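You operate a simulated robot arm through the tools that you are given. There is no shell and no other tool.

Carry out the task below with a simulated robot arm. There is one attempt and no reset: what you move stays moved.

## Task
Lock the pink sheets away in the post drawer, then try the drawer.
Fine: the other sheets and the post label stay where they are. Where these are worked on the way, their far stop is far enough and under half their travel is too little: post drawer.

The check looks at the end state, three seconds after you hand in, the way a careful person would. Anything else that was tipped, shoved, dropped, spilled or broken makes it a failure. Flat cloth is picked up by pressing the open fingertips on it (5 to 10 N) and closing them slowly along it; thin cloth reads only 2 to 8 mm in the jaws.

## Robot
A 7-joint arm with a two-finger parallel gripper, fixed in place. Base frame: the origin is on the floor under the middle of its stand, x ahead of it, y to its left, z up. Readings come in m, degrees, newtons and seconds.
With the tool pointing down near the work surface it reaches from about 0.28 to 0.72 m from the base axis. Its first joint turns from -166.0 to 166.0 degrees. Payload 3.43 kg.
The TCP is the grasp point between the finger pads, 0.034 m short of the fingertips. In the tool frame z runs along the fingers and y along their closing line. Largest opening 0.128 m; finger width 0.024, thickness 0.012; the body of the gripper, 0.048 by 0.13 m, starts 0.096 m behind the TCP.
Orientation is that of the tool frame in the base frame, as a unit quaternion [x, y, z, w]. With the fingers straight down and closing along the base's y, the tool's x points along the base's -x, its y along +y and its z along -z.

## Interface
- The arm moves only by the tool arm_command. Its argument "commands" is a list that holds one entry, the list of rows, each a list of 7 numbers: the turn, a rotation vector about the base's x, y, z in degrees, then the shift along the base's x, y, z in m, then the gripper command, from -1 (fully open) to 1 (shut), values between in proportion. In form: [[[wx, wy, wz, dx, dy, dz, fingers], ...]]. A call has 1 to 20 rows; each row is the pose to reach, as a shift and turn from the pose commanded when the call began. Each row takes 0.2 s and may step no farther than 0.05 m and 8.6 degrees from the row before; otherwise, or with a gripper value out of range, the whole call is refused. A pose out of reach is approached as far as the arm can. The call stops where the force on the tool passes 40 N (or 10 N more than at its start, if that is more) or the arm is blocked; 0.2 s more then pass. The fingers move at their own pace (about 0.108 m/s each) and stop on an object; they squeeze with about 20 N. The grip force told is the motor's: it shows also when the fingers shut on nothing. Time passes only in rows, and 0.2 s behind the last, so rows that repeat a pose let the fingers close. It gives the time, the measured TCP pose, the force on the tool (base axes), the opening and the grip force at its end, in the units of the frame above (readings bear some noise), with the torque about the TCP (base axes, N m) and any sound that the robot's microphone picked up.
- Cameras (640 x 400 px; columns grow to the right, rows downward): "scene" is fixed at [0.0521, -0.4932, 1.1204]; the picture's right is [0.74, -0.68, 0.00], its down [-0.26, -0.28, -0.92] and it looks along [0.63, 0.68, -0.38] (base axes); focal length 339 px, centre (320, 200). "wrist" rides on the gripper at [0.076, -0.011, -0.16] in the tool frame; the picture's right is [0.15, 0.99, 0.00], its down [-0.88, 0.13, -0.46] and it looks along [-0.45, 0.07, 0.89] (tool axes); focal length 234 px, centre (320, 200). There is no depth. A picture from a camera that has moved, and an enlarged one, comes with that camera's place and axes in the base frame and with its lens. The place of the scene camera against the robot may be out by one fixed shift of up to 0.012 m in any direction.
- camera(camera): a new picture of that camera. The clock stands still meanwhile.
- raise_lower(by): slides the trunk up (or, below 0, down) by that many m; the arm rides with it, the base frame stays. It gives what a move gives, with no picture.
- inspect(camera, box): a new picture of the part [left, top, right, bottom] of that camera's present view, enlarged. The clock stands still meanwhile.
- sign_off(): hands the job in; it is judged then, once.

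Places have to be worked out from the pictures, the camera data and where the tool is seen. Open the gripper and draw the arm clear of the work before you hand the job in, unless the task says otherwise.

The tools are called after "Emit:" by a JSON object that holds its "name" and its "arguments". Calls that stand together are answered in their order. arm_command: Moves the arm, as the interface text tells. Its arguments: {"type":"object","properties":{"commands":{"type":"array","items":{"type":"array","items":{"type":"array","items":{"type":"number"}}}}},"required":["commands"]} The other tools are called the same way: raise_lower (by) moves the trunk up or down; camera (camera) takes a picture; inspect (camera, box) takes an enlarged picture of a part of a camera's view; sign_off () hands the job in.

At the start:

```text
clock: 0.0
tcp_pos: [0.4202, 0.1294, 0.9882]
ee_rot: [0.0, 1.0, 0.0, 0.0]
force: [-0.2, -0.8, 0.6]
wrist_torque: [0.01, -0.01, 0.02]
opening: 0.128
grip_force: 0.0
trunk travel left (down, up): [-0.075, 0.249]
```

scene: 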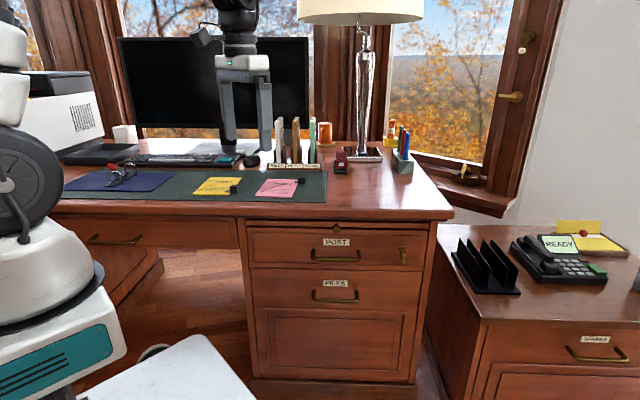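
wrist: 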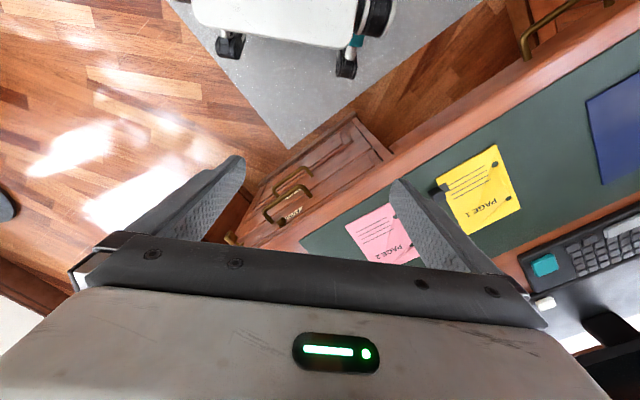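

I start by looking closer at the desk top and the post drawer before anything moves.

Emit:
{"name": "inspect", "arguments": {"camera": "scene", "box": [180, 110, 440, 272]}}

Emit:
{"name": "inspect", "arguments": {"camera": "scene", "box": [230, 205, 450, 342]}}

Emit:
{"name": "inspect", "arguments": {"camera": "wrist", "box": [240, 80, 560, 280]}}

Emit:
{"name": "inspect", "arguments": {"camera": "scene", "box": [40, 110, 260, 247]}}

```text
2.46 times, centred on (310, 191) of scene
camera zoom: at [0.0521, -0.4932, 1.1204], right [0.74, -0.68, 0.0], down [-0.26, -0.28, -0.92], along [0.63, 0.68, -0.38], focal length 836 px, centre (345, 222)
```

zoom: 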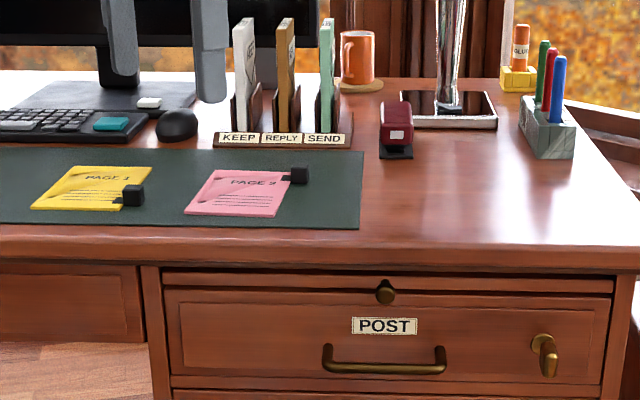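

```text
2.91 times, centred on (340, 274) of scene
camera zoom: at [0.0521, -0.4932, 1.1204], right [0.74, -0.68, 0.0], down [-0.26, -0.28, -0.92], along [0.63, 0.68, -0.38], focal length 987 px, centre (262, -14)
```

zoom: 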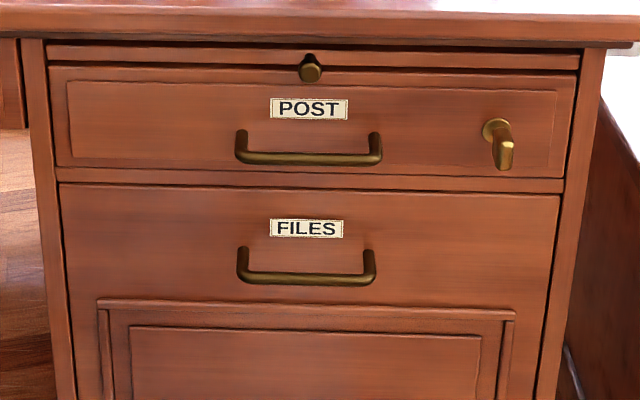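

```text
2.00 times, centred on (400, 180) of wrist
camera zoom: at [0.3446, 0.1188, 1.1478], right [-0.15, 0.99, 0.0], down [0.88, 0.13, 0.46], along [0.45, 0.07, -0.89], focal length 468 px, centre (160, 240)
```

zoom: 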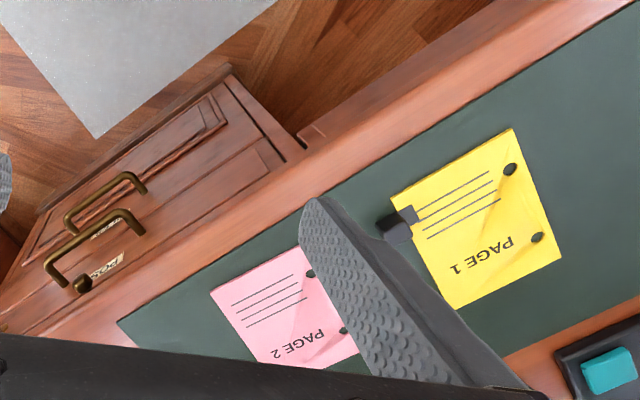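

```text
2.91 times, centred on (150, 178) of scene
camera zoom: at [0.0521, -0.4932, 1.1204], right [0.74, -0.68, 0.0], down [-0.26, -0.28, -0.92], along [0.63, 0.68, -0.38], focal length 987 px, centre (814, 262)
```

zoom: 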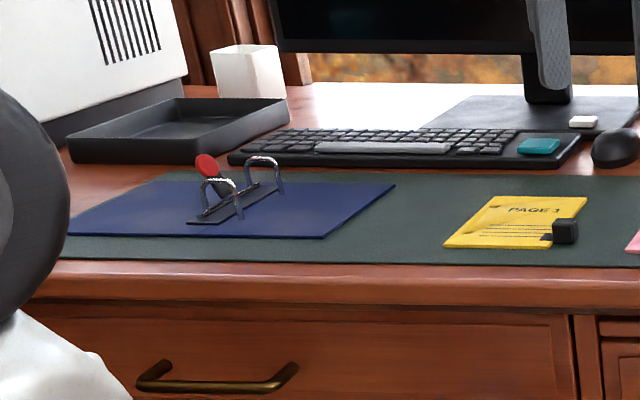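

The desk stands at about 45° to the base: its front edge is near d≈0.48 m along (0.71,0.71), the top is at z≈0.76, and the post handle is around (0.61, 0.04, 0.64). I'll turn the tool to point horizontally at the drawer front, staying well clear of it, to see the handle and lock with the wrist camera.

Emit:
{"name": "arm_command", "arguments": {"commands": [[[7.075, -2.93, -2.93, 0.0015, -0.0237, -0.01, -1], [14.15, -5.86, -5.86, 0.003, -0.0475, -0.02, -1], [21.225, -8.79, -8.79, 0.0045, -0.0712, -0.035, -1], [28.3, -11.72, -11.72, 0.006, -0.095, -0.05, -1], [35.375, -14.65, -14.65, 0.0075, -0.1187, -0.065, -1], [42.45, -17.58, -17.58, 0.009, -0.1425, -0.08, -1], [49.525, -20.51, -20.51, 0.0105, -0.1662, -0.095, -1], [56.6, -23.44, -23.44, 0.012, -0.19, -0.11, -1], [63.675, -26.37, -26.37, 0.0135, -0.2137, -0.125, -1], [70.75, -29.3, -29.3, 0.015, -0.2375, -0.14, -1], [77.825, -32.23, -32.23, 0.0165, -0.2612, -0.16, -1], [84.9, -35.17, -35.17, 0.018, -0.285, -0.188, -1], [84.9, -35.17, -35.17, 0.018, -0.285, -0.188, -1]]]}}

```text
clock: 2.8
tcp_pos: [0.4396, -0.155, 0.8005]
ee_rot: [0.269, 0.653, 0.654, 0.271]
force: [-0.8, 1.0, -0.3]
wrist_torque: [0.03, 0.0, 0.01]
opening: 0.128
grip_force: 0.0
trunk travel left (down, up): [-0.075, 0.249]
```

The arm reached the pose in full, with the tool now horizontal and pointing at the desk. I take pictures from both cameras.

Emit:
{"name": "camera", "arguments": {"camera": "wrist"}}

Emit:
{"name": "camera", "arguments": {"camera": "scene"}}

```text
taken
camera wrist: at [0.2724, -0.2142, 0.7897], right [-0.1, 0.1, 0.99], down [0.3, -0.94, 0.13], along [0.95, 0.31, 0.07], focal length 234 px, centre (320, 200)
```

wrist: 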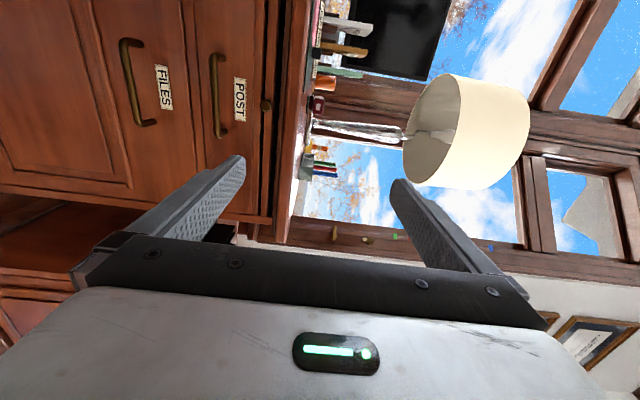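

```text
taken
```

scene: 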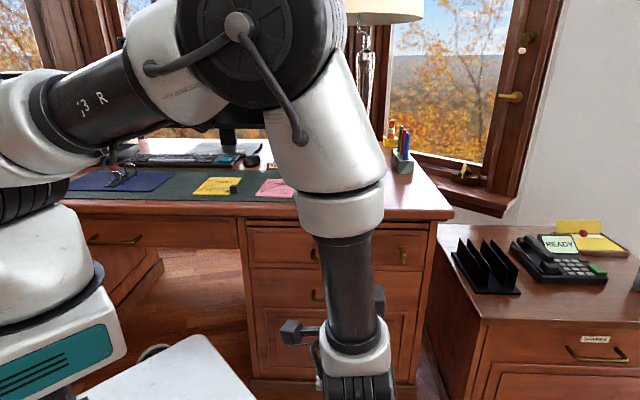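

The wrist view shows the POST handle; the lock is hidden behind the lower finger. I shift right along the desk front and down, still about 0.25 m away from the face, to see the lock and gain a second view of the handle.

Emit:
{"name": "arm_command", "arguments": {"commands": [[[0, 0, 0, 0.025, -0.025, -0.02, -1], [0, 0, 0, 0.05, -0.05, -0.05, -1], [0, 0, 0, 0.075, -0.075, -0.08, -1], [0, 0, 0, 0.092, -0.092, -0.1, -1], [0, 0, 0, 0.092, -0.092, -0.1, -1]]]}}

Emit:
{"name": "camera", "arguments": {"camera": "wrist"}}

Emit:
{"name": "inspect", "arguments": {"camera": "wrist", "box": [120, 0, 360, 150]}}

```text
clock: 4.0
tcp_pos: [0.5305, -0.2472, 0.6995]
ee_rot: [0.27, 0.653, 0.653, 0.271]
force: [0.4, 0.0, -0.1]
wrist_torque: [0.0, -0.02, 0.02]
opening: 0.128
grip_force: 0.0
trunk travel left (down, up): [-0.075, 0.249]
```

```text
taken
camera wrist: at [0.3651, -0.306, 0.6887], right [-0.1, 0.1, 0.99], down [0.3, -0.94, 0.13], along [0.95, 0.31, 0.07], focal length 234 px, centre (320, 200)
```

wrist: 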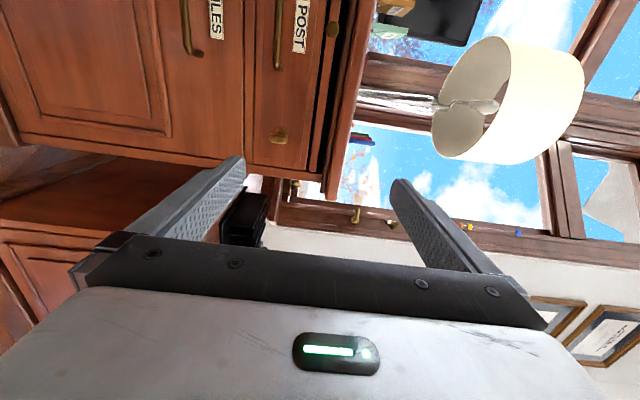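

```text
2.67 times, centred on (240, 75) of wrist
camera zoom: at [0.3651, -0.306, 0.6887], right [-0.1, 0.1, 0.99], down [0.3, -0.94, 0.13], along [0.95, 0.31, 0.07], focal length 624 px, centre (533, 533)
```

zoom: 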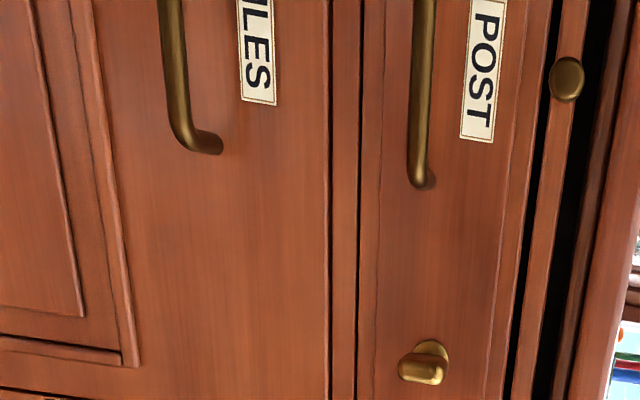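

The lock is a thumb-turn standing upright at about r=0.575, z=0.63, and the POST handle bar spans r≈0.335–0.47 at z≈0.61, 0.50–0.52 m out along the desk normal. I move in front of the handle with the jaws part closed, stopping about 8 cm short, for a better look.

Emit:
{"name": "arm_command", "arguments": {"commands": [[[0, 0, 0, -0.02, 0.03, -0.02, 0.06], [0, 0, 0, -0.05, 0.065, -0.04, 0.06], [0, 0, 0, -0.08, 0.1, -0.06, 0.06], [0, 0, 0, -0.08, 0.125, -0.088, 0.06], [0, 0, 0, -0.05, 0.155, -0.088, 0.06], [0, 0, 0, -0.02, 0.185, -0.088, 0.06], [0, 0, 0, 0.01, 0.215, -0.088, 0.06], [0, 0, 0, 0.0247, 0.2298, -0.088, 0.06], [0, 0, 0, 0.0247, 0.2298, -0.088, 0.06]]]}}

Emit:
{"name": "camera", "arguments": {"camera": "wrist"}}

Emit:
{"name": "inspect", "arguments": {"camera": "wrist", "box": [160, 60, 400, 210]}}

Emit:
{"name": "camera", "arguments": {"camera": "scene"}}

```text
refused: row 2 steps farther than a row can; nothing moved
```

```text
taken
camera wrist: at [0.3651, -0.306, 0.6887], right [-0.1, 0.1, 0.99], down [0.3, -0.94, 0.13], along [0.95, 0.31, 0.07], focal length 234 px, centre (320, 200)
```

wrist: 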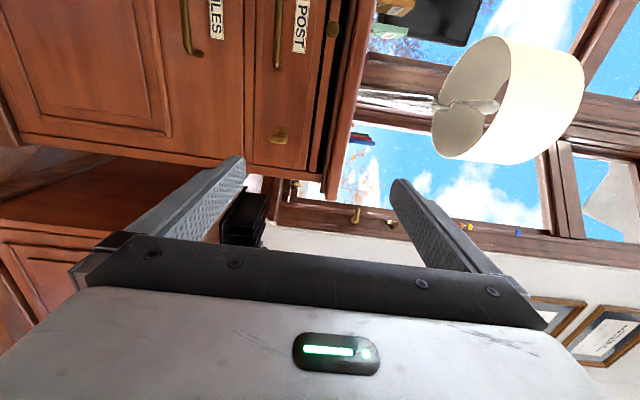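

```text
2.67 times, centred on (280, 135) of wrist
camera zoom: at [0.3651, -0.306, 0.6887], right [-0.1, 0.1, 0.99], down [0.3, -0.94, 0.13], along [0.95, 0.31, 0.07], focal length 624 px, centre (427, 373)
```

zoom: 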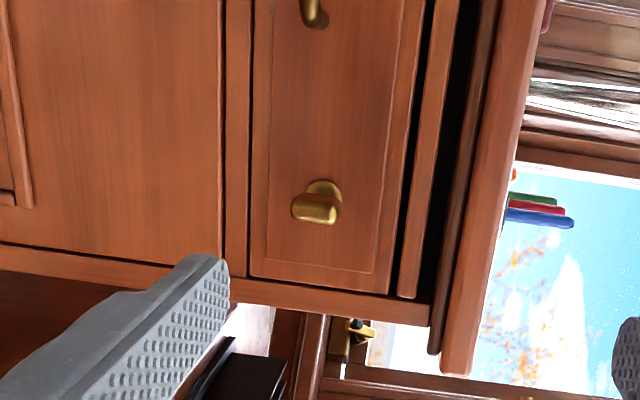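

```text
taken
```

scene: 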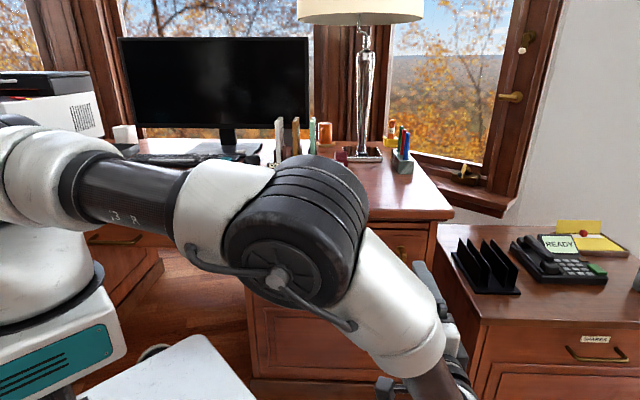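

The call was refused because row 2 stepped 0.0503 m; nothing moved. I send the same path again with smaller steps.

Emit:
{"name": "arm_command", "arguments": {"commands": [[[0, 0, 0, -0.02, 0.025, -0.02, 0.06], [0, 0, 0, -0.045, 0.055, -0.04, 0.06], [0, 0, 0, -0.07, 0.085, -0.06, 0.06], [0, 0, 0, -0.075, 0.115, -0.075, 0.06], [0, 0, 0, -0.06, 0.14, -0.088, 0.06], [0, 0, 0, -0.04, 0.165, -0.088, 0.06], [0, 0, 0, -0.02, 0.185, -0.088, 0.06], [0, 0, 0, 0.005, 0.21, -0.088, 0.06], [0, 0, 0, 0.0247, 0.2298, -0.088, 0.06], [0, 0, 0, 0.0247, 0.2298, -0.088, 0.06]]]}}

Emit:
{"name": "camera", "arguments": {"camera": "wrist"}}

Emit:
{"name": "inspect", "arguments": {"camera": "wrist", "box": [160, 60, 400, 210]}}

Emit:
{"name": "camera", "arguments": {"camera": "scene"}}

```text
clock: 6.2
tcp_pos: [0.5546, -0.016, 0.6108]
ee_rot: [0.271, 0.654, 0.653, 0.271]
force: [-0.4, -0.4, -0.3]
wrist_torque: [0.03, -0.01, 0.02]
opening: 0.0604
grip_force: 0.0
trunk travel left (down, up): [-0.075, 0.249]
```

```text
taken
camera wrist: at [0.3886, -0.0758, 0.6013], right [-0.1, 0.1, 0.99], down [0.3, -0.94, 0.13], along [0.95, 0.31, 0.07], focal length 234 px, centre (320, 200)
```

wrist: 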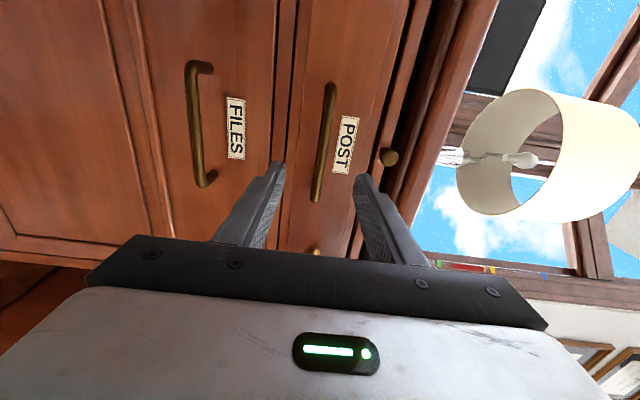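

```text
2.67 times, centred on (280, 135) of wrist
camera zoom: at [0.3886, -0.0758, 0.6013], right [-0.1, 0.1, 0.99], down [0.3, -0.94, 0.13], along [0.95, 0.31, 0.07], focal length 624 px, centre (427, 373)
```

zoom: 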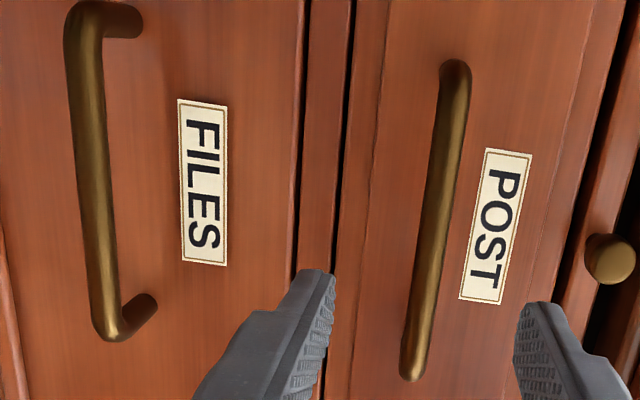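

```text
taken
```

scene: 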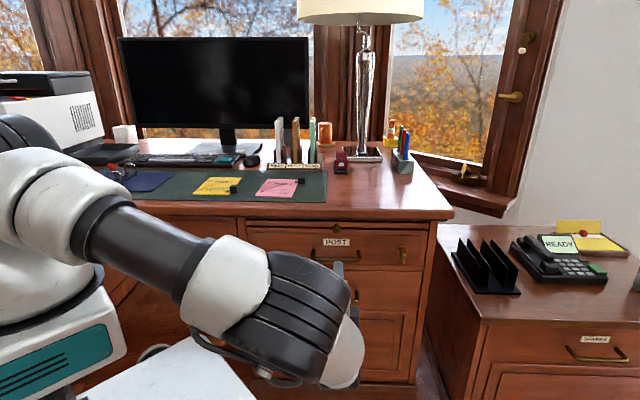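

The close view puts the handle bar at r≈0.33–0.47, d≈0.496, z≈0.613, with the TCP right in front of it and the label just above. I narrow the jaws to 4.5 cm, advance slowly until the bar lies between the finger ends (about 1 cm short of the face), then close.

Emit:
{"name": "arm_command", "arguments": {"commands": [[[0, 0, 0, 0.0, 0.0, 0.002, 0.3], [0, 0, 0, 0.02, 0.02, 0.002, 0.3], [0, 0, 0, 0.04, 0.04, 0.002, 0.3], [0, 0, 0, 0.055, 0.055, 0.002, 0.3], [0, 0, 0, 0.067, 0.067, 0.002, 0.3], [0, 0, 0, 0.067, 0.067, 0.002, 0.3]]]}}

Emit:
{"name": "camera", "arguments": {"camera": "wrist"}}

Emit:
{"name": "inspect", "arguments": {"camera": "scene", "box": [240, 200, 440, 325]}}

```text
clock: 7.6
tcp_pos: [0.623, 0.0491, 0.6136]
ee_rot: [0.271, 0.653, 0.654, 0.27]
force: [0.3, 0.8, 0.5]
wrist_torque: [-0.01, -0.01, -0.01]
opening: 0.045
grip_force: 0.0
trunk travel left (down, up): [-0.075, 0.249]
```

```text
taken
camera wrist: at [0.4561, -0.0093, 0.603], right [-0.1, 0.1, 0.99], down [0.3, -0.94, 0.13], along [0.95, 0.31, 0.07], focal length 234 px, centre (320, 200)
```

wrist: 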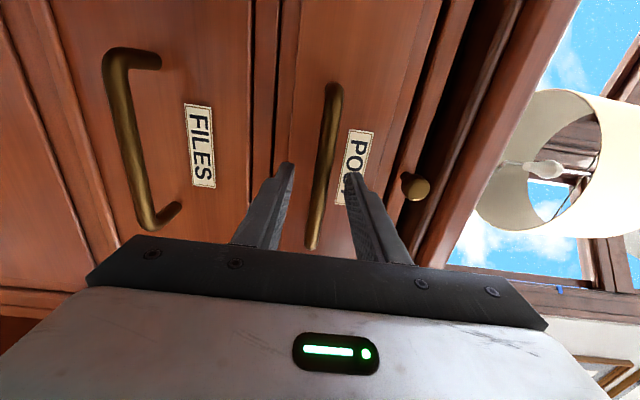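

```text
3.20 times, centred on (340, 262) of scene
camera zoom: at [0.0521, -0.4932, 1.1204], right [0.74, -0.68, 0.0], down [-0.26, -0.28, -0.92], along [0.63, 0.68, -0.38], focal length 1086 px, centre (256, 0)
```

zoom: 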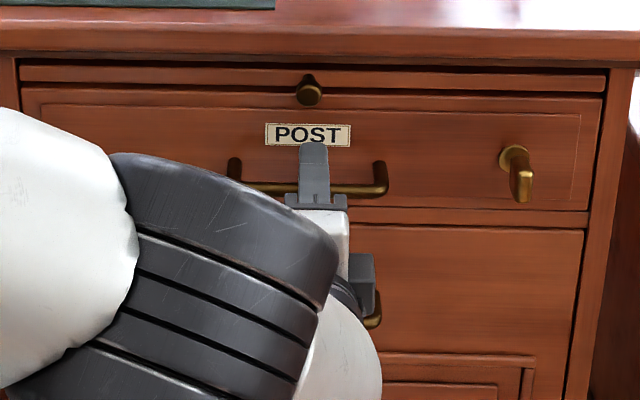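

The bar lies between the two fingers, with the upper finger clear of the label. I close on the bar.

Emit:
{"name": "arm_command", "arguments": {"commands": [[[0, 0, 0, 0, 0, 0, 0.6], [0, 0, 0, 0, 0, 0, 0.8], [0, 0, 0, 0, 0, 0, 1], [0, 0, 0, 0, 0, 0, 1], [0, 0, 0, 0, 0, 0, 1]]]}}

```text
clock: 8.8
tcp_pos: [0.623, 0.0498, 0.6131]
ee_rot: [0.271, 0.653, 0.653, 0.271]
force: [1.4, 0.1, -1.1]
wrist_torque: [0.0, 0.04, -0.03]
opening: 0.0128
grip_force: 44.9
trunk travel left (down, up): [-0.075, 0.249]
```

The jaws hold the bar (12.8 mm). I pull gently 4 cm straight out from the face to see whether the drawer is free.

Emit:
{"name": "arm_command", "arguments": {"commands": [[[0, 0, 0, -0.004, -0.004, 0, 1], [0, 0, 0, -0.01, -0.01, 0, 1], [0, 0, 0, -0.016, -0.016, 0, 1], [0, 0, 0, -0.022, -0.022, 0, 1], [0, 0, 0, -0.028, -0.028, 0, 1]]]}}

Emit:
{"name": "inspect", "arguments": {"camera": "scene", "box": [200, 180, 440, 330]}}

```text
clock: 9.3
tcp_pos: [0.6196, 0.0465, 0.6139]
ee_rot: [0.271, 0.654, 0.653, 0.269]
force: [13.9, 7.1, -8.6]
wrist_torque: [-0.11, 0.03, 0.27]
opening: 0.0127
grip_force: 45.2
trunk travel left (down, up): [-0.075, 0.249]
stopped in row 2: the force on the tool passed its limit at 46 N (the readings are from after the stop); the commanded pose is now the measured one
```

```text
2.67 times, centred on (320, 255) of scene
camera zoom: at [0.0521, -0.4932, 1.1204], right [0.74, -0.68, 0.0], down [-0.26, -0.28, -0.92], along [0.63, 0.68, -0.38], focal length 905 px, centre (320, 53)
```

zoom: 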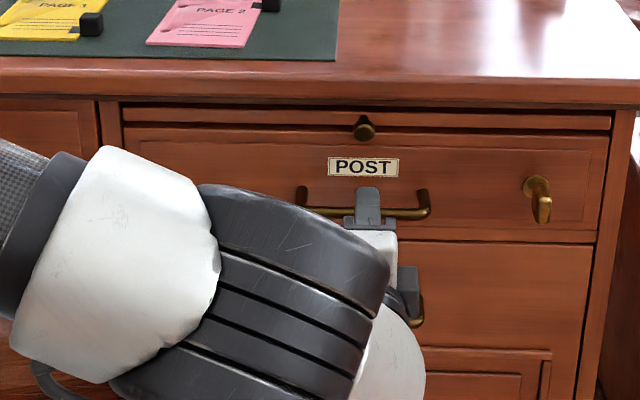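

The drawer gives only about 5 mm and then holds at 46 N, so it is locked right now with the thumb-turn upright. I let go of the bar, back straight out, and go look at the lock up close.

Emit:
{"name": "arm_command", "arguments": {"commands": [[[0, 0, 0, 0.002, 0.002, 0, 1], [0, 0, 0, 0.002, 0.002, 0, 0.5], [0, 0, 0, 0.002, 0.002, 0, 0.3], [0, 0, 0, 0.002, 0.002, 0, 0.3], [0, 0, 0, -0.015, -0.015, 0, 0.3], [0, 0, 0, -0.04, -0.04, 0, 0.3], [0, 0, 0, -0.07, -0.07, 0, 0.3], [0, 0, 0, -0.1, -0.1, 0, 0.3], [0, 0, 0, -0.1, -0.1, 0, 0.3]]]}}

Emit:
{"name": "inspect", "arguments": {"camera": "scene", "box": [360, 225, 440, 275]}}

```text
clock: 11.3
tcp_pos: [0.5185, -0.0534, 0.6151]
ee_rot: [0.27, 0.653, 0.654, 0.27]
force: [0.4, -0.1, 0.2]
wrist_torque: [-0.02, 0.01, -0.02]
opening: 0.0448
grip_force: 0.1
trunk travel left (down, up): [-0.075, 0.249]
```

```text
8.00 times, centred on (400, 250) of scene
camera zoom: at [0.0521, -0.4932, 1.1204], right [0.74, -0.68, 0.0], down [-0.26, -0.28, -0.92], along [0.63, 0.68, -0.38], focal length 2716 px, centre (-320, -200)
```

zoom: 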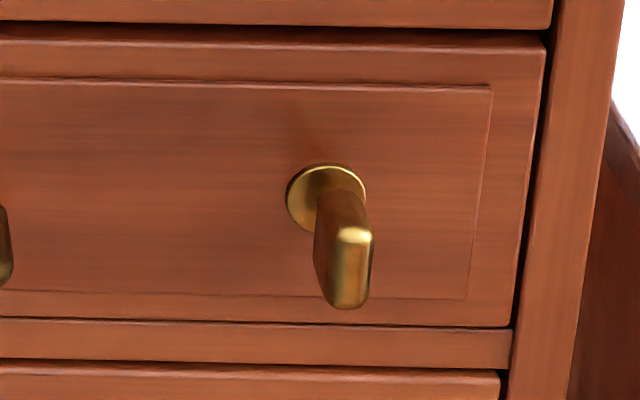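

The thumb-turn is a flat upright tab about 3 cm tall, sticking out about 4.5 cm, with its axis at r≈0.578, z≈0.629. I roll the tool 90° so the fingers close sideways and move in front of it, about 4 cm short of the tab.

Emit:
{"name": "arm_command", "arguments": {"commands": [[[5.785, 5.785, 0, 0.013, -0.013, 0.0, 0.3], [11.57, 11.57, 0, 0.028, -0.028, 0.0, 0.3], [17.355, 17.355, 0, 0.043, -0.043, 0.0, 0.3], [23.14, 23.14, 0, 0.058, -0.058, 0.0, 0.3], [28.925, 28.925, 0, 0.073, -0.073, 0.0, 0.3], [34.71, 34.71, 0, 0.088, -0.088, 0.005, 0.3], [40.495, 40.495, 0, 0.103, -0.103, 0.01, 0.3], [46.28, 46.28, 0, 0.118, -0.118, 0.014, 0.3], [52.065, 52.065, 0, 0.1227, -0.1227, 0.014, 0.3], [57.85, 57.85, 0, 0.13, -0.115, 0.014, 0.3], [63.64, 63.64, 0, 0.145, -0.1, 0.014, 0.3], [63.64, 63.64, 0, 0.159, -0.0865, 0.014, 0.3], [63.64, 63.64, 0, 0.159, -0.0865, 0.014, 0.3]]]}}

Emit:
{"name": "camera", "arguments": {"camera": "wrist"}}

Emit:
{"name": "inspect", "arguments": {"camera": "wrist", "box": [240, 100, 400, 200]}}

Emit:
{"name": "inspect", "arguments": {"camera": "scene", "box": [300, 200, 460, 300]}}

```text
clock: 14.1
tcp_pos: [0.678, -0.1387, 0.6288]
ee_rot: [0.653, 0.27, 0.654, -0.272]
force: [0.2, 0.0, -0.1]
wrist_torque: [0.0, -0.02, -0.01]
opening: 0.0449
grip_force: 0.1
trunk travel left (down, up): [-0.075, 0.249]
```

```text
taken
camera wrist: at [0.5579, -0.2434, 0.705], right [0.7, -0.7, 0.15], down [-0.23, -0.41, -0.88], along [0.68, 0.58, -0.45], focal length 234 px, centre (320, 200)
```

wrist: 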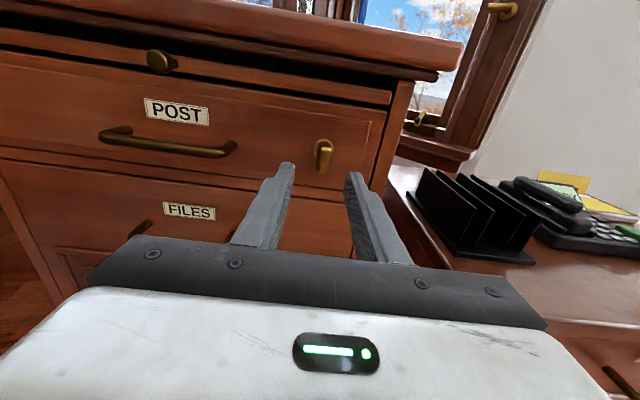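

```text
4.00 times, centred on (320, 150) of wrist
camera zoom: at [0.5579, -0.2434, 0.705], right [0.7, -0.7, 0.15], down [-0.23, -0.41, -0.88], along [0.68, 0.58, -0.45], focal length 937 px, centre (320, 400)
```

zoom: 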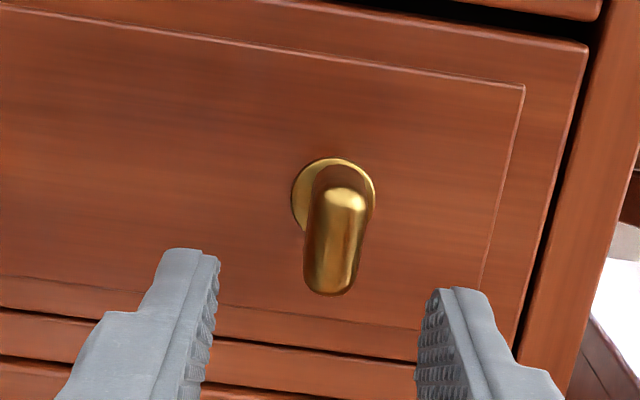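

```text
4.00 times, centred on (380, 250) of scene
camera zoom: at [0.0521, -0.4932, 1.1204], right [0.74, -0.68, 0.0], down [-0.26, -0.28, -0.92], along [0.63, 0.68, -0.38], focal length 1358 px, centre (80, 0)
```

zoom: 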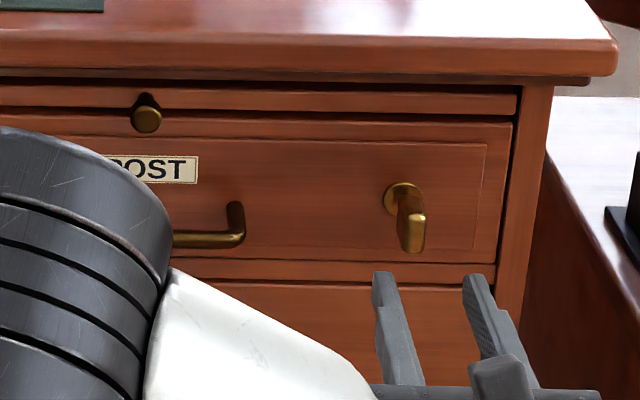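

The wrist view puts the tab axis at r≈0.582, z≈0.627, front end at d≈0.475; the jaws straddle it with about 5 mm offset. I correct that, slide the fingers over the tab to 1 cm from the face and close on it.

Emit:
{"name": "arm_command", "arguments": {"commands": [[[0, 0, 0, 0.0035, -0.0035, -0.002, 0.3], [0, 0, 0, 0.0175, 0.0105, -0.002, 0.3], [0, 0, 0, 0.0315, 0.0245, -0.002, 0.3], [0, 0, 0, 0.0455, 0.0385, -0.002, 0.3], [0, 0, 0, 0.0595, 0.0525, -0.002, 0.3], [0, 0, 0, 0.0695, 0.0625, -0.002, 0.3], [0, 0, 0, 0.0695, 0.0625, -0.002, 0.3]]]}}

Emit:
{"name": "inspect", "arguments": {"camera": "wrist", "box": [220, 90, 420, 215]}}

Emit:
{"name": "inspect", "arguments": {"camera": "scene", "box": [340, 200, 460, 275]}}

```text
clock: 15.7
tcp_pos: [0.7427, -0.0755, 0.6269]
ee_rot: [0.653, 0.271, 0.654, -0.27]
force: [0.1, -0.4, 0.2]
wrist_torque: [-0.01, 0.01, -0.02]
opening: 0.0446
grip_force: 0.0
out of reach, approached as far as the arm can: row 6, 7
trunk travel left (down, up): [-0.075, 0.249]
```

```text
3.20 times, centred on (320, 152) of wrist
camera zoom: at [0.6227, -0.1804, 0.7035], right [0.7, -0.7, 0.15], down [-0.23, -0.41, -0.88], along [0.68, 0.58, -0.45], focal length 749 px, centre (320, 352)
```

zoom: 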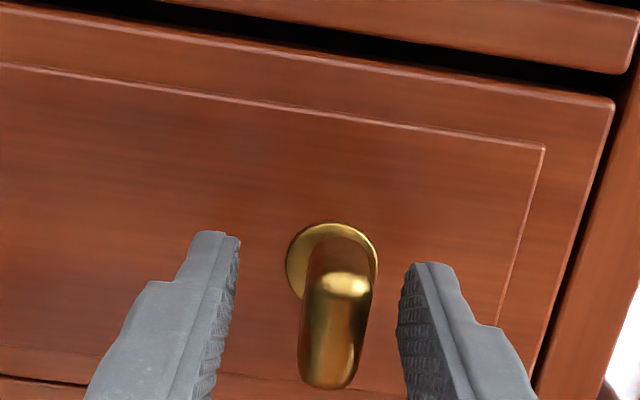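

```text
5.33 times, centred on (400, 238) of scene
camera zoom: at [0.0521, -0.4932, 1.1204], right [0.74, -0.68, 0.0], down [-0.26, -0.28, -0.92], along [0.63, 0.68, -0.38], focal length 1810 px, centre (-107, 0)
```

zoom: 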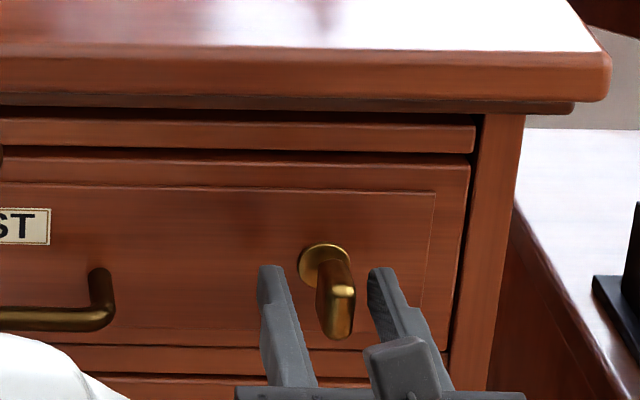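

The fingers straddle the tab but the arm is right at its reach limit here (d=0.472). I back off 6 cm and lower the trunk 5 cm to gain reach before gripping and turning.

Emit:
{"name": "arm_command", "arguments": {"commands": [[[0, 0, 0, -0.015, -0.015, 0, 0.3], [0, 0, 0, -0.03, -0.03, 0, 0.3], [0, 0, 0, -0.045, -0.045, 0, 0.3], [0, 0, 0, -0.05, -0.05, 0, 0.3]]]}}

Emit:
{"name": "raise_lower", "arguments": {"by": -0.05}}

```text
clock: 16.7
tcp_pos: [0.6933, -0.1243, 0.6268]
ee_rot: [0.653, 0.27, 0.654, -0.27]
force: [-0.8, 1.0, -0.1]
wrist_torque: [-0.01, 0.0, 0.02]
opening: 0.0451
grip_force: 0.1
trunk travel left (down, up): [-0.075, 0.249]
```

```text
clock: 17.6
tcp_pos: [0.6929, -0.1254, 0.5774]
ee_rot: [0.654, 0.27, 0.653, -0.271]
force: [0.2, 0.0, 0.6]
wrist_torque: [0.05, 0.02, 0.0]
opening: 0.045
grip_force: 0.0
trunk travel left (down, up): [-0.025, 0.299]
```

The trunk is 5 cm lower and the tool rode with it. I raise the tool back to the tab height, then slide forward over the tab again with the sideways correction.

Emit:
{"name": "arm_command", "arguments": {"commands": [[[0, 0, 0, 0.0028, -0.0028, 0.025, 0.3], [0, 0, 0, 0.0028, -0.0028, 0.0496, 0.3], [0, 0, 0, 0.0168, 0.0112, 0.0496, 0.3], [0, 0, 0, 0.0308, 0.0252, 0.0496, 0.3], [0, 0, 0, 0.0448, 0.0392, 0.0496, 0.3], [0, 0, 0, 0.0563, 0.0507, 0.0496, 0.3], [0, 0, 0, 0.0563, 0.0507, 0.0496, 0.3]]]}}

Emit:
{"name": "inspect", "arguments": {"camera": "wrist", "box": [220, 90, 420, 215]}}

```text
clock: 19.2
tcp_pos: [0.7504, -0.073, 0.6277]
ee_rot: [0.653, 0.271, 0.653, -0.271]
force: [0.5, 0.3, -0.1]
wrist_torque: [0.01, 0.01, 0.03]
opening: 0.0449
grip_force: 0.0
trunk travel left (down, up): [-0.025, 0.299]
```

```text
3.20 times, centred on (320, 152) of wrist
camera zoom: at [0.6288, -0.1787, 0.7025], right [0.7, -0.7, 0.15], down [-0.23, -0.41, -0.88], along [0.68, 0.58, -0.45], focal length 749 px, centre (320, 352)
```

zoom: 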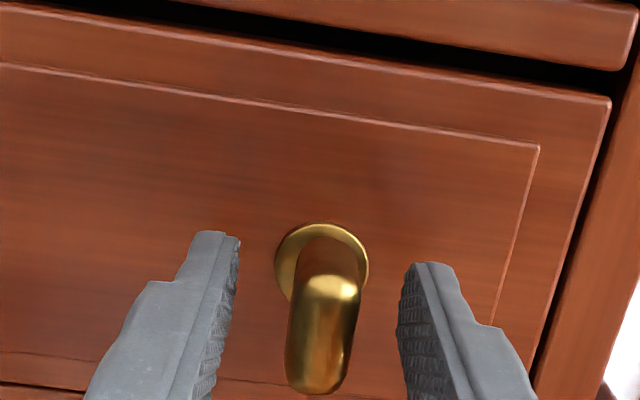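

Now fully reached; the tab axis computes to r≈0.583, z≈0.626, right between the fingers. I close on the tab.

Emit:
{"name": "arm_command", "arguments": {"commands": [[[0, 0, 0, 0, 0, -0.001, 0.5], [0, 0, 0, 0, 0, -0.001, 0.7], [0, 0, 0, 0, 0, -0.001, 0.9], [0, 0, 0, 0, 0, -0.001, 1], [0, 0, 0, 0, 0, -0.001, 1]]]}}

Emit:
{"name": "inspect", "arguments": {"camera": "wrist", "box": [220, 90, 420, 215]}}

```text
clock: 20.4
tcp_pos: [0.7485, -0.073, 0.6256]
ee_rot: [0.654, 0.27, 0.653, -0.27]
force: [4.3, -1.6, -1.2]
wrist_torque: [-0.13, 0.11, 0.52]
opening: 0.0159
grip_force: 44.7
trunk travel left (down, up): [-0.025, 0.299]
```

```text
3.20 times, centred on (320, 152) of wrist
camera zoom: at [0.6291, -0.1791, 0.7015], right [0.7, -0.7, 0.15], down [-0.23, -0.41, -0.88], along [0.68, 0.58, -0.45], focal length 749 px, centre (320, 352)
```

zoom: 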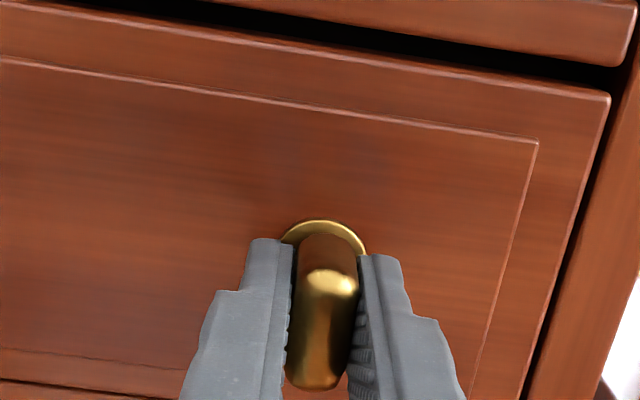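

The tab is held firmly (15.9 mm). I try a small counter-clockwise turn (seen from the front) of about 12° and watch the torque.

Emit:
{"name": "arm_command", "arguments": {"commands": [[[-2.0, -2.0, 0, 0, 0, 0, 1], [-4.0, -4.0, 0, 0, 0, 0, 1], [-6.0, -6.0, 0, 0, 0, 0, 1], [-8.5, -8.5, 0, 0, 0, 0, 1], [-8.5, -8.5, 0, 0, 0, 0, 1]]]}}

Emit:
{"name": "inspect", "arguments": {"camera": "scene", "box": [340, 200, 460, 275]}}

```text
clock: 21.6
tcp_pos: [0.7492, -0.0749, 0.6256]
ee_rot: [0.621, 0.337, 0.678, -0.201]
force: [2.1, -0.7, -1.3]
wrist_torque: [1.28, 0.92, 0.16]
opening: 0.0206
grip_force: 44.8
trunk travel left (down, up): [-0.025, 0.299]
```

```text
5.33 times, centred on (400, 238) of scene
camera zoom: at [0.0521, -0.4932, 1.1204], right [0.74, -0.68, 0.0], down [-0.26, -0.28, -0.92], along [0.63, 0.68, -0.38], focal length 1810 px, centre (-107, 0)
```

zoom: 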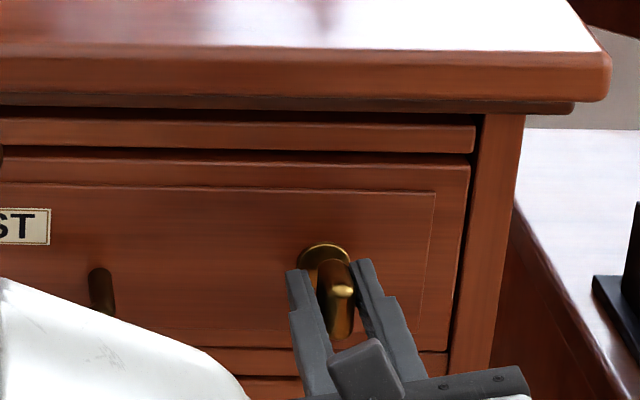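

The jaws were forced open (20.6 mm) and the torque rose to about 1.6 N m, so the tab does not turn counter-clockwise. I return and try clockwise.

Emit:
{"name": "arm_command", "arguments": {"commands": [[[4.0, 4.0, 0, 0, 0, 0, 1], [8.5, 8.5, 0, 0, 0, 0, 1], [11.0, 11.0, 0, 0, 0, 0, 1], [14.0, 14.0, 0, 0, 0, 0, 1], [17.0, 17.0, 0, 0, 0, 0, 1], [17.0, 17.0, 0, 0, 0, 0, 1]]]}}

Emit:
{"name": "inspect", "arguments": {"camera": "scene", "box": [340, 200, 460, 275]}}

```text
clock: 23.0
tcp_pos: [0.7497, -0.0744, 0.6259]
ee_rot: [0.678, 0.201, 0.621, -0.338]
force: [0.2, -1.0, 1.9]
wrist_torque: [-0.63, 0.62, 0.74]
opening: 0.0159
grip_force: 44.7
trunk travel left (down, up): [-0.025, 0.299]
```

```text
5.33 times, centred on (400, 238) of scene
camera zoom: at [0.0521, -0.4932, 1.1204], right [0.74, -0.68, 0.0], down [-0.26, -0.28, -0.92], along [0.63, 0.68, -0.38], focal length 1810 px, centre (-107, 0)
```

zoom: 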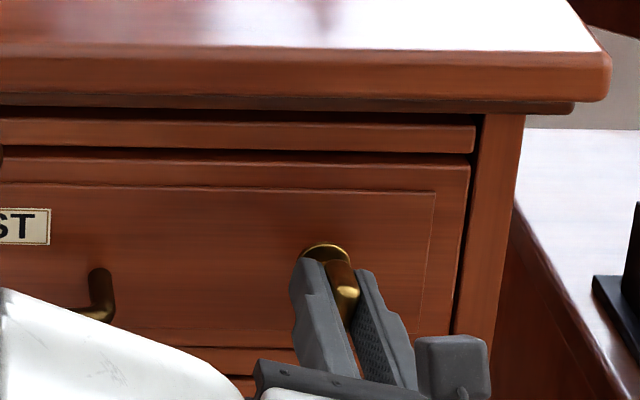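

The tab turns freely clockwise: opening steady at 15.9 mm and no torque about the turning axis. I keep turning clockwise.

Emit:
{"name": "arm_command", "arguments": {"commands": [[[4.0, 4.0, 0, 0, 0, 0, 1], [8.0, 8.0, 0, 0, 0, 0, 1], [12.0, 12.0, 0, 0, 0, 0, 1], [16.0, 16.0, 0, 0, 0, 0, 1], [20.0, 20.0, 0, 0, 0, 0, 1], [24.0, 24.0, 0, 0, 0, 0, 1], [28.0, 28.0, 0, 0, 0, 0, 1], [32.0, 32.0, 0, 0, 0, 0, 1], [32.0, 32.0, 0, 0, 0, 0, 1]]]}}

Emit:
{"name": "inspect", "arguments": {"camera": "scene", "box": [340, 200, 460, 275]}}

```text
clock: 25.0
tcp_pos: [0.75, -0.0749, 0.6254]
ee_rot: [0.703, -0.076, 0.444, -0.55]
force: [7.2, -5.2, 0.4]
wrist_torque: [0.23, -0.31, 0.43]
opening: 0.0161
grip_force: 45.2
trunk travel left (down, up): [-0.025, 0.299]
```

```text
5.33 times, centred on (400, 238) of scene
camera zoom: at [0.0521, -0.4932, 1.1204], right [0.74, -0.68, 0.0], down [-0.26, -0.28, -0.92], along [0.63, 0.68, -0.38], focal length 1810 px, centre (-107, 0)
```

zoom: 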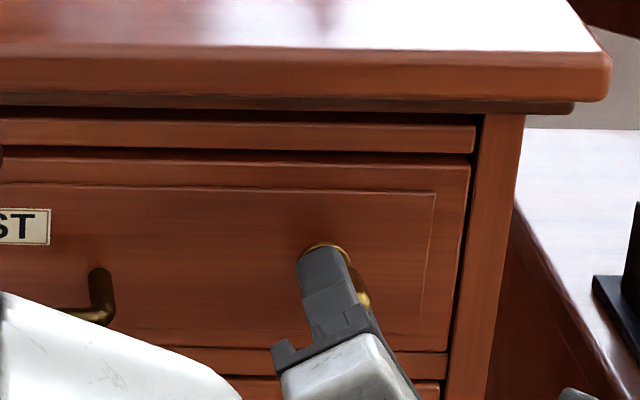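

Still turning with it (now about 57°) with little force. I continue toward 90°.

Emit:
{"name": "arm_command", "arguments": {"commands": [[[4.0, 4.0, 0, 0, 0, 0, 1], [8.0, 8.0, 0, 0, 0, 0, 1], [12.0, 12.0, 0, 0, 0, 0, 1], [16.0, 16.0, 0, 0, 0, 0, 1], [20.0, 20.0, 0, 0, 0, 0, 1], [23.2, 23.2, 0, 0, 0, 0, 1], [23.2, 23.2, 0, 0, 0, 0, 1]]]}}

Emit:
{"name": "inspect", "arguments": {"camera": "scene", "box": [340, 200, 460, 275]}}

Emit:
{"name": "camera", "arguments": {"camera": "wrist"}}

```text
clock: 26.6
tcp_pos: [0.749, -0.0747, 0.6255]
ee_rot: [0.653, -0.272, 0.271, -0.653]
force: [4.8, -9.9, -3.7]
wrist_torque: [0.2, -0.52, -0.45]
opening: 0.016
grip_force: 44.4
trunk travel left (down, up): [-0.025, 0.299]
```

```text
5.33 times, centred on (400, 238) of scene
camera zoom: at [0.0521, -0.4932, 1.1204], right [0.74, -0.68, 0.0], down [-0.26, -0.28, -0.92], along [0.63, 0.68, -0.38], focal length 1810 px, centre (-107, 0)
```

zoom: 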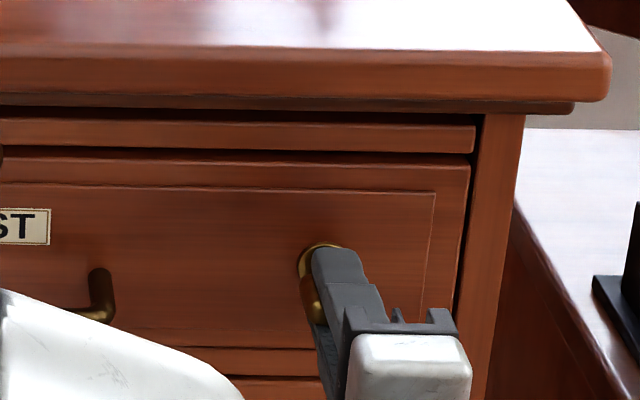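

```text
taken
camera wrist: at [0.6911, -0.2414, 0.6369], right [0.1, -0.1, -0.99], down [-0.94, 0.3, -0.13], along [0.31, 0.95, -0.07], focal length 234 px, centre (320, 200)
```

wrist: 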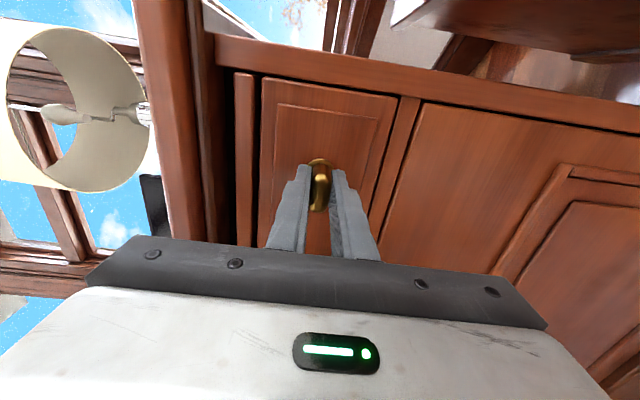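

The tab is now horizontal with no stop felt yet. I probe a few degrees farther to see whether this is the end of its travel.

Emit:
{"name": "arm_command", "arguments": {"commands": [[[2.0, 2.0, 0, 0, 0, 0, 1], [4.0, 4.0, 0, 0, 0, 0, 1], [6.0, 6.0, 0, 0, 0, 0, 1], [6.0, 6.0, 0, 0, 0, 0, 1]]]}}

```text
clock: 27.6
tcp_pos: [0.7507, -0.0745, 0.6259]
ee_rot: [-0.632, 0.319, -0.221, 0.671]
force: [2.0, -7.7, -5.6]
wrist_torque: [-0.77, -1.22, -0.07]
opening: 0.0192
grip_force: 45.1
trunk travel left (down, up): [-0.025, 0.299]
```

The jaws were forced open a little and torque rose, so 90° clockwise is the stop: horizontal is unlocked. I ease back to 90°, open, and back straight out.

Emit:
{"name": "arm_command", "arguments": {"commands": [[[-3.0, -3.0, 0, 0, 0, 0, 1], [-6.0, -6.0, 0, 0, 0, 0, 1], [-6.0, -6.0, 0, 0, 0, 0, 0.6], [-6.0, -6.0, 0, 0, 0, 0, 0.3], [-6.0, -6.0, 0, 0, 0, 0, 0.3], [-6.0, -6.0, 0, -0.015, -0.015, 0, 0.3], [-6.0, -6.0, 0, -0.035, -0.035, 0, 0.3], [-6.0, -6.0, 0, -0.06, -0.06, 0, 0.3], [-6.0, -6.0, 0, -0.085, -0.085, 0, 0.3], [-6.0, -6.0, 0, -0.085, -0.085, 0, 0.3]]]}}

Emit:
{"name": "inspect", "arguments": {"camera": "scene", "box": [340, 200, 460, 275]}}

Emit:
{"name": "camera", "arguments": {"camera": "wrist"}}

```text
clock: 29.8
tcp_pos: [0.6642, -0.1598, 0.6251]
ee_rot: [0.654, -0.272, 0.27, -0.653]
force: [-0.2, -0.2, -0.9]
wrist_torque: [0.0, 0.01, -0.02]
opening: 0.0452
grip_force: 0.1
trunk travel left (down, up): [-0.025, 0.299]
```

```text
5.33 times, centred on (400, 238) of scene
camera zoom: at [0.0521, -0.4932, 1.1204], right [0.74, -0.68, 0.0], down [-0.26, -0.28, -0.92], along [0.63, 0.68, -0.38], focal length 1810 px, centre (-107, 0)
```

zoom: 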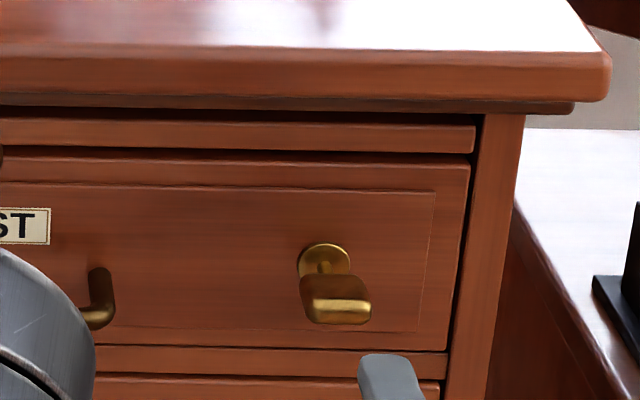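

```text
taken
camera wrist: at [0.6055, -0.326, 0.6371], right [0.1, -0.1, -0.99], down [-0.95, 0.3, -0.13], along [0.31, 0.95, -0.07], focal length 234 px, centre (320, 200)
```

wrist: 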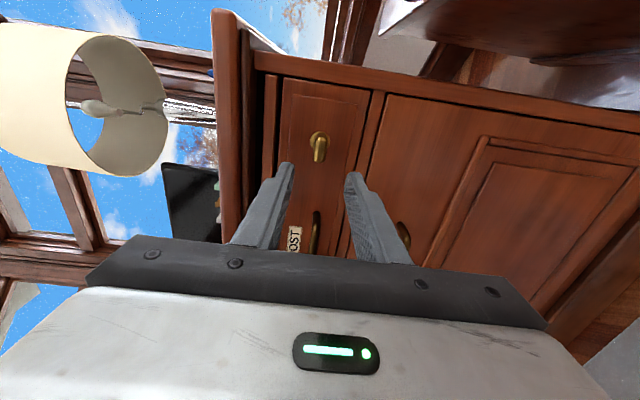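

The tab is horizontal. Keeping this roll (fingers closing vertically), I move left to stand in front of the handle.

Emit:
{"name": "arm_command", "arguments": {"commands": [[[0, 0, 0, -0.025, 0.025, -0.003, 0.3], [0, 0, 0, -0.05, 0.05, -0.006, 0.3], [0, 0, 0, -0.075, 0.075, -0.009, 0.3], [0, 0, 0, -0.1, 0.1, -0.012, 0.3], [0, 0, 0, -0.125, 0.125, -0.012, 0.3], [0, 0, 0, -0.1126, 0.1457, -0.012, 0.3], [0, 0, 0, -0.1126, 0.1457, -0.012, 0.3]]]}}

Emit:
{"name": "camera", "arguments": {"camera": "wrist"}}

Emit:
{"name": "camera", "arguments": {"camera": "scene"}}

```text
clock: 31.4
tcp_pos: [0.5519, -0.0129, 0.6143]
ee_rot: [0.653, -0.271, 0.27, -0.653]
force: [0.4, -1.0, 0.1]
wrist_torque: [0.02, -0.02, -0.01]
opening: 0.045
grip_force: 0.1
trunk travel left (down, up): [-0.025, 0.299]
```

```text
taken
camera wrist: at [0.4932, -0.1795, 0.6254], right [0.1, -0.1, -0.99], down [-0.94, 0.3, -0.13], along [0.31, 0.95, -0.07], focal length 234 px, centre (320, 200)
```

wrist: 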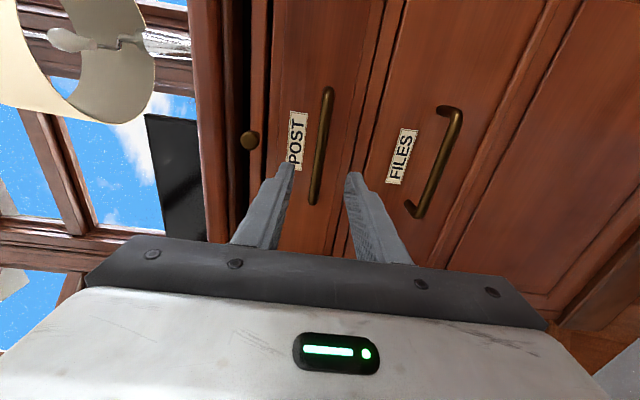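

```text
taken
```

scene: 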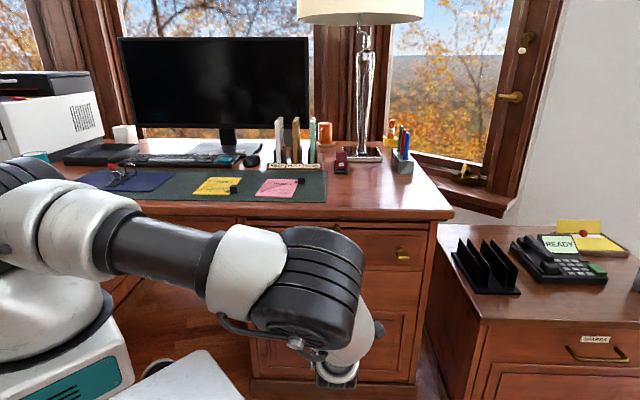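

The bar again lies between the fingers at the right height. I advance over it and close.

Emit:
{"name": "arm_command", "arguments": {"commands": [[[0, 0, 0, 0.015, 0.015, -0.001, 0.3], [0, 0, 0, 0.03, 0.03, -0.001, 0.3], [0, 0, 0, 0.045, 0.045, -0.001, 0.3], [0, 0, 0, 0.058, 0.058, -0.001, 0.3], [0, 0, 0, 0.066, 0.066, -0.001, 0.3], [0, 0, 0, 0.066, 0.066, -0.001, 0.5], [0, 0, 0, 0.066, 0.066, -0.001, 0.7], [0, 0, 0, 0.066, 0.066, -0.001, 1], [0, 0, 0, 0.066, 0.066, -0.001, 1], [0, 0, 0, 0.066, 0.066, -0.001, 1]]]}}

Emit:
{"name": "camera", "arguments": {"camera": "wrist"}}

```text
clock: 33.6
tcp_pos: [0.6183, 0.053, 0.6141]
ee_rot: [-0.653, 0.271, -0.27, 0.653]
force: [1.1, 1.6, 5.9]
wrist_torque: [0.02, -0.07, -0.01]
opening: 0.0129
grip_force: 45.0
trunk travel left (down, up): [-0.025, 0.299]
```

```text
taken
camera wrist: at [0.5596, -0.1136, 0.6251], right [0.1, -0.1, -0.99], down [-0.94, 0.3, -0.13], along [0.31, 0.95, -0.07], focal length 234 px, centre (320, 200)
```

wrist: 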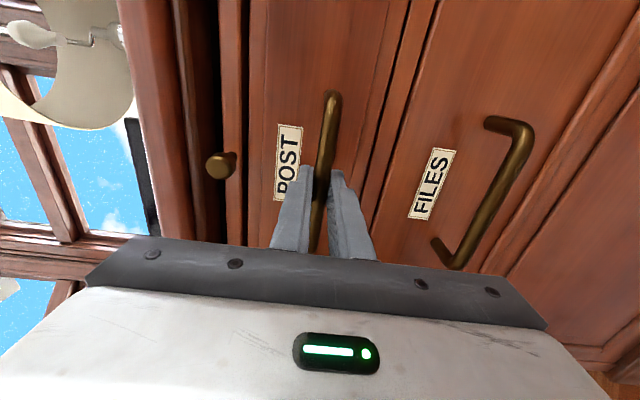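

The bar is gripped (12.9 mm). I pull gently straight out again to see if the drawer is now free.

Emit:
{"name": "arm_command", "arguments": {"commands": [[[0, 0, 0, -0.003, -0.003, 0, 1], [0, 0, 0, -0.007, -0.007, 0, 1], [0, 0, 0, -0.012, -0.012, 0, 1], [0, 0, 0, -0.018, -0.018, 0, 1], [0, 0, 0, -0.025, -0.025, 0, 1], [0, 0, 0, -0.032, -0.032, 0, 1]]]}}

Emit:
{"name": "camera", "arguments": {"camera": "scene"}}

```text
clock: 35.0
tcp_pos: [0.5852, 0.021, 0.6139]
ee_rot: [0.653, -0.271, 0.27, -0.653]
force: [1.4, 4.0, 13.2]
wrist_torque: [0.06, -0.12, -0.25]
opening: 0.0128
grip_force: 44.8
trunk travel left (down, up): [-0.025, 0.299]
```

```text
taken
```

scene: 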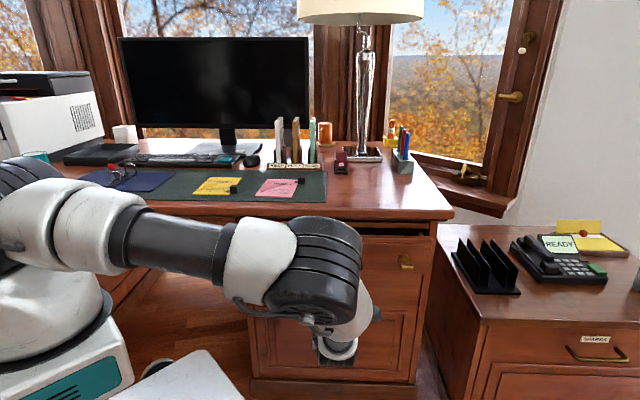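

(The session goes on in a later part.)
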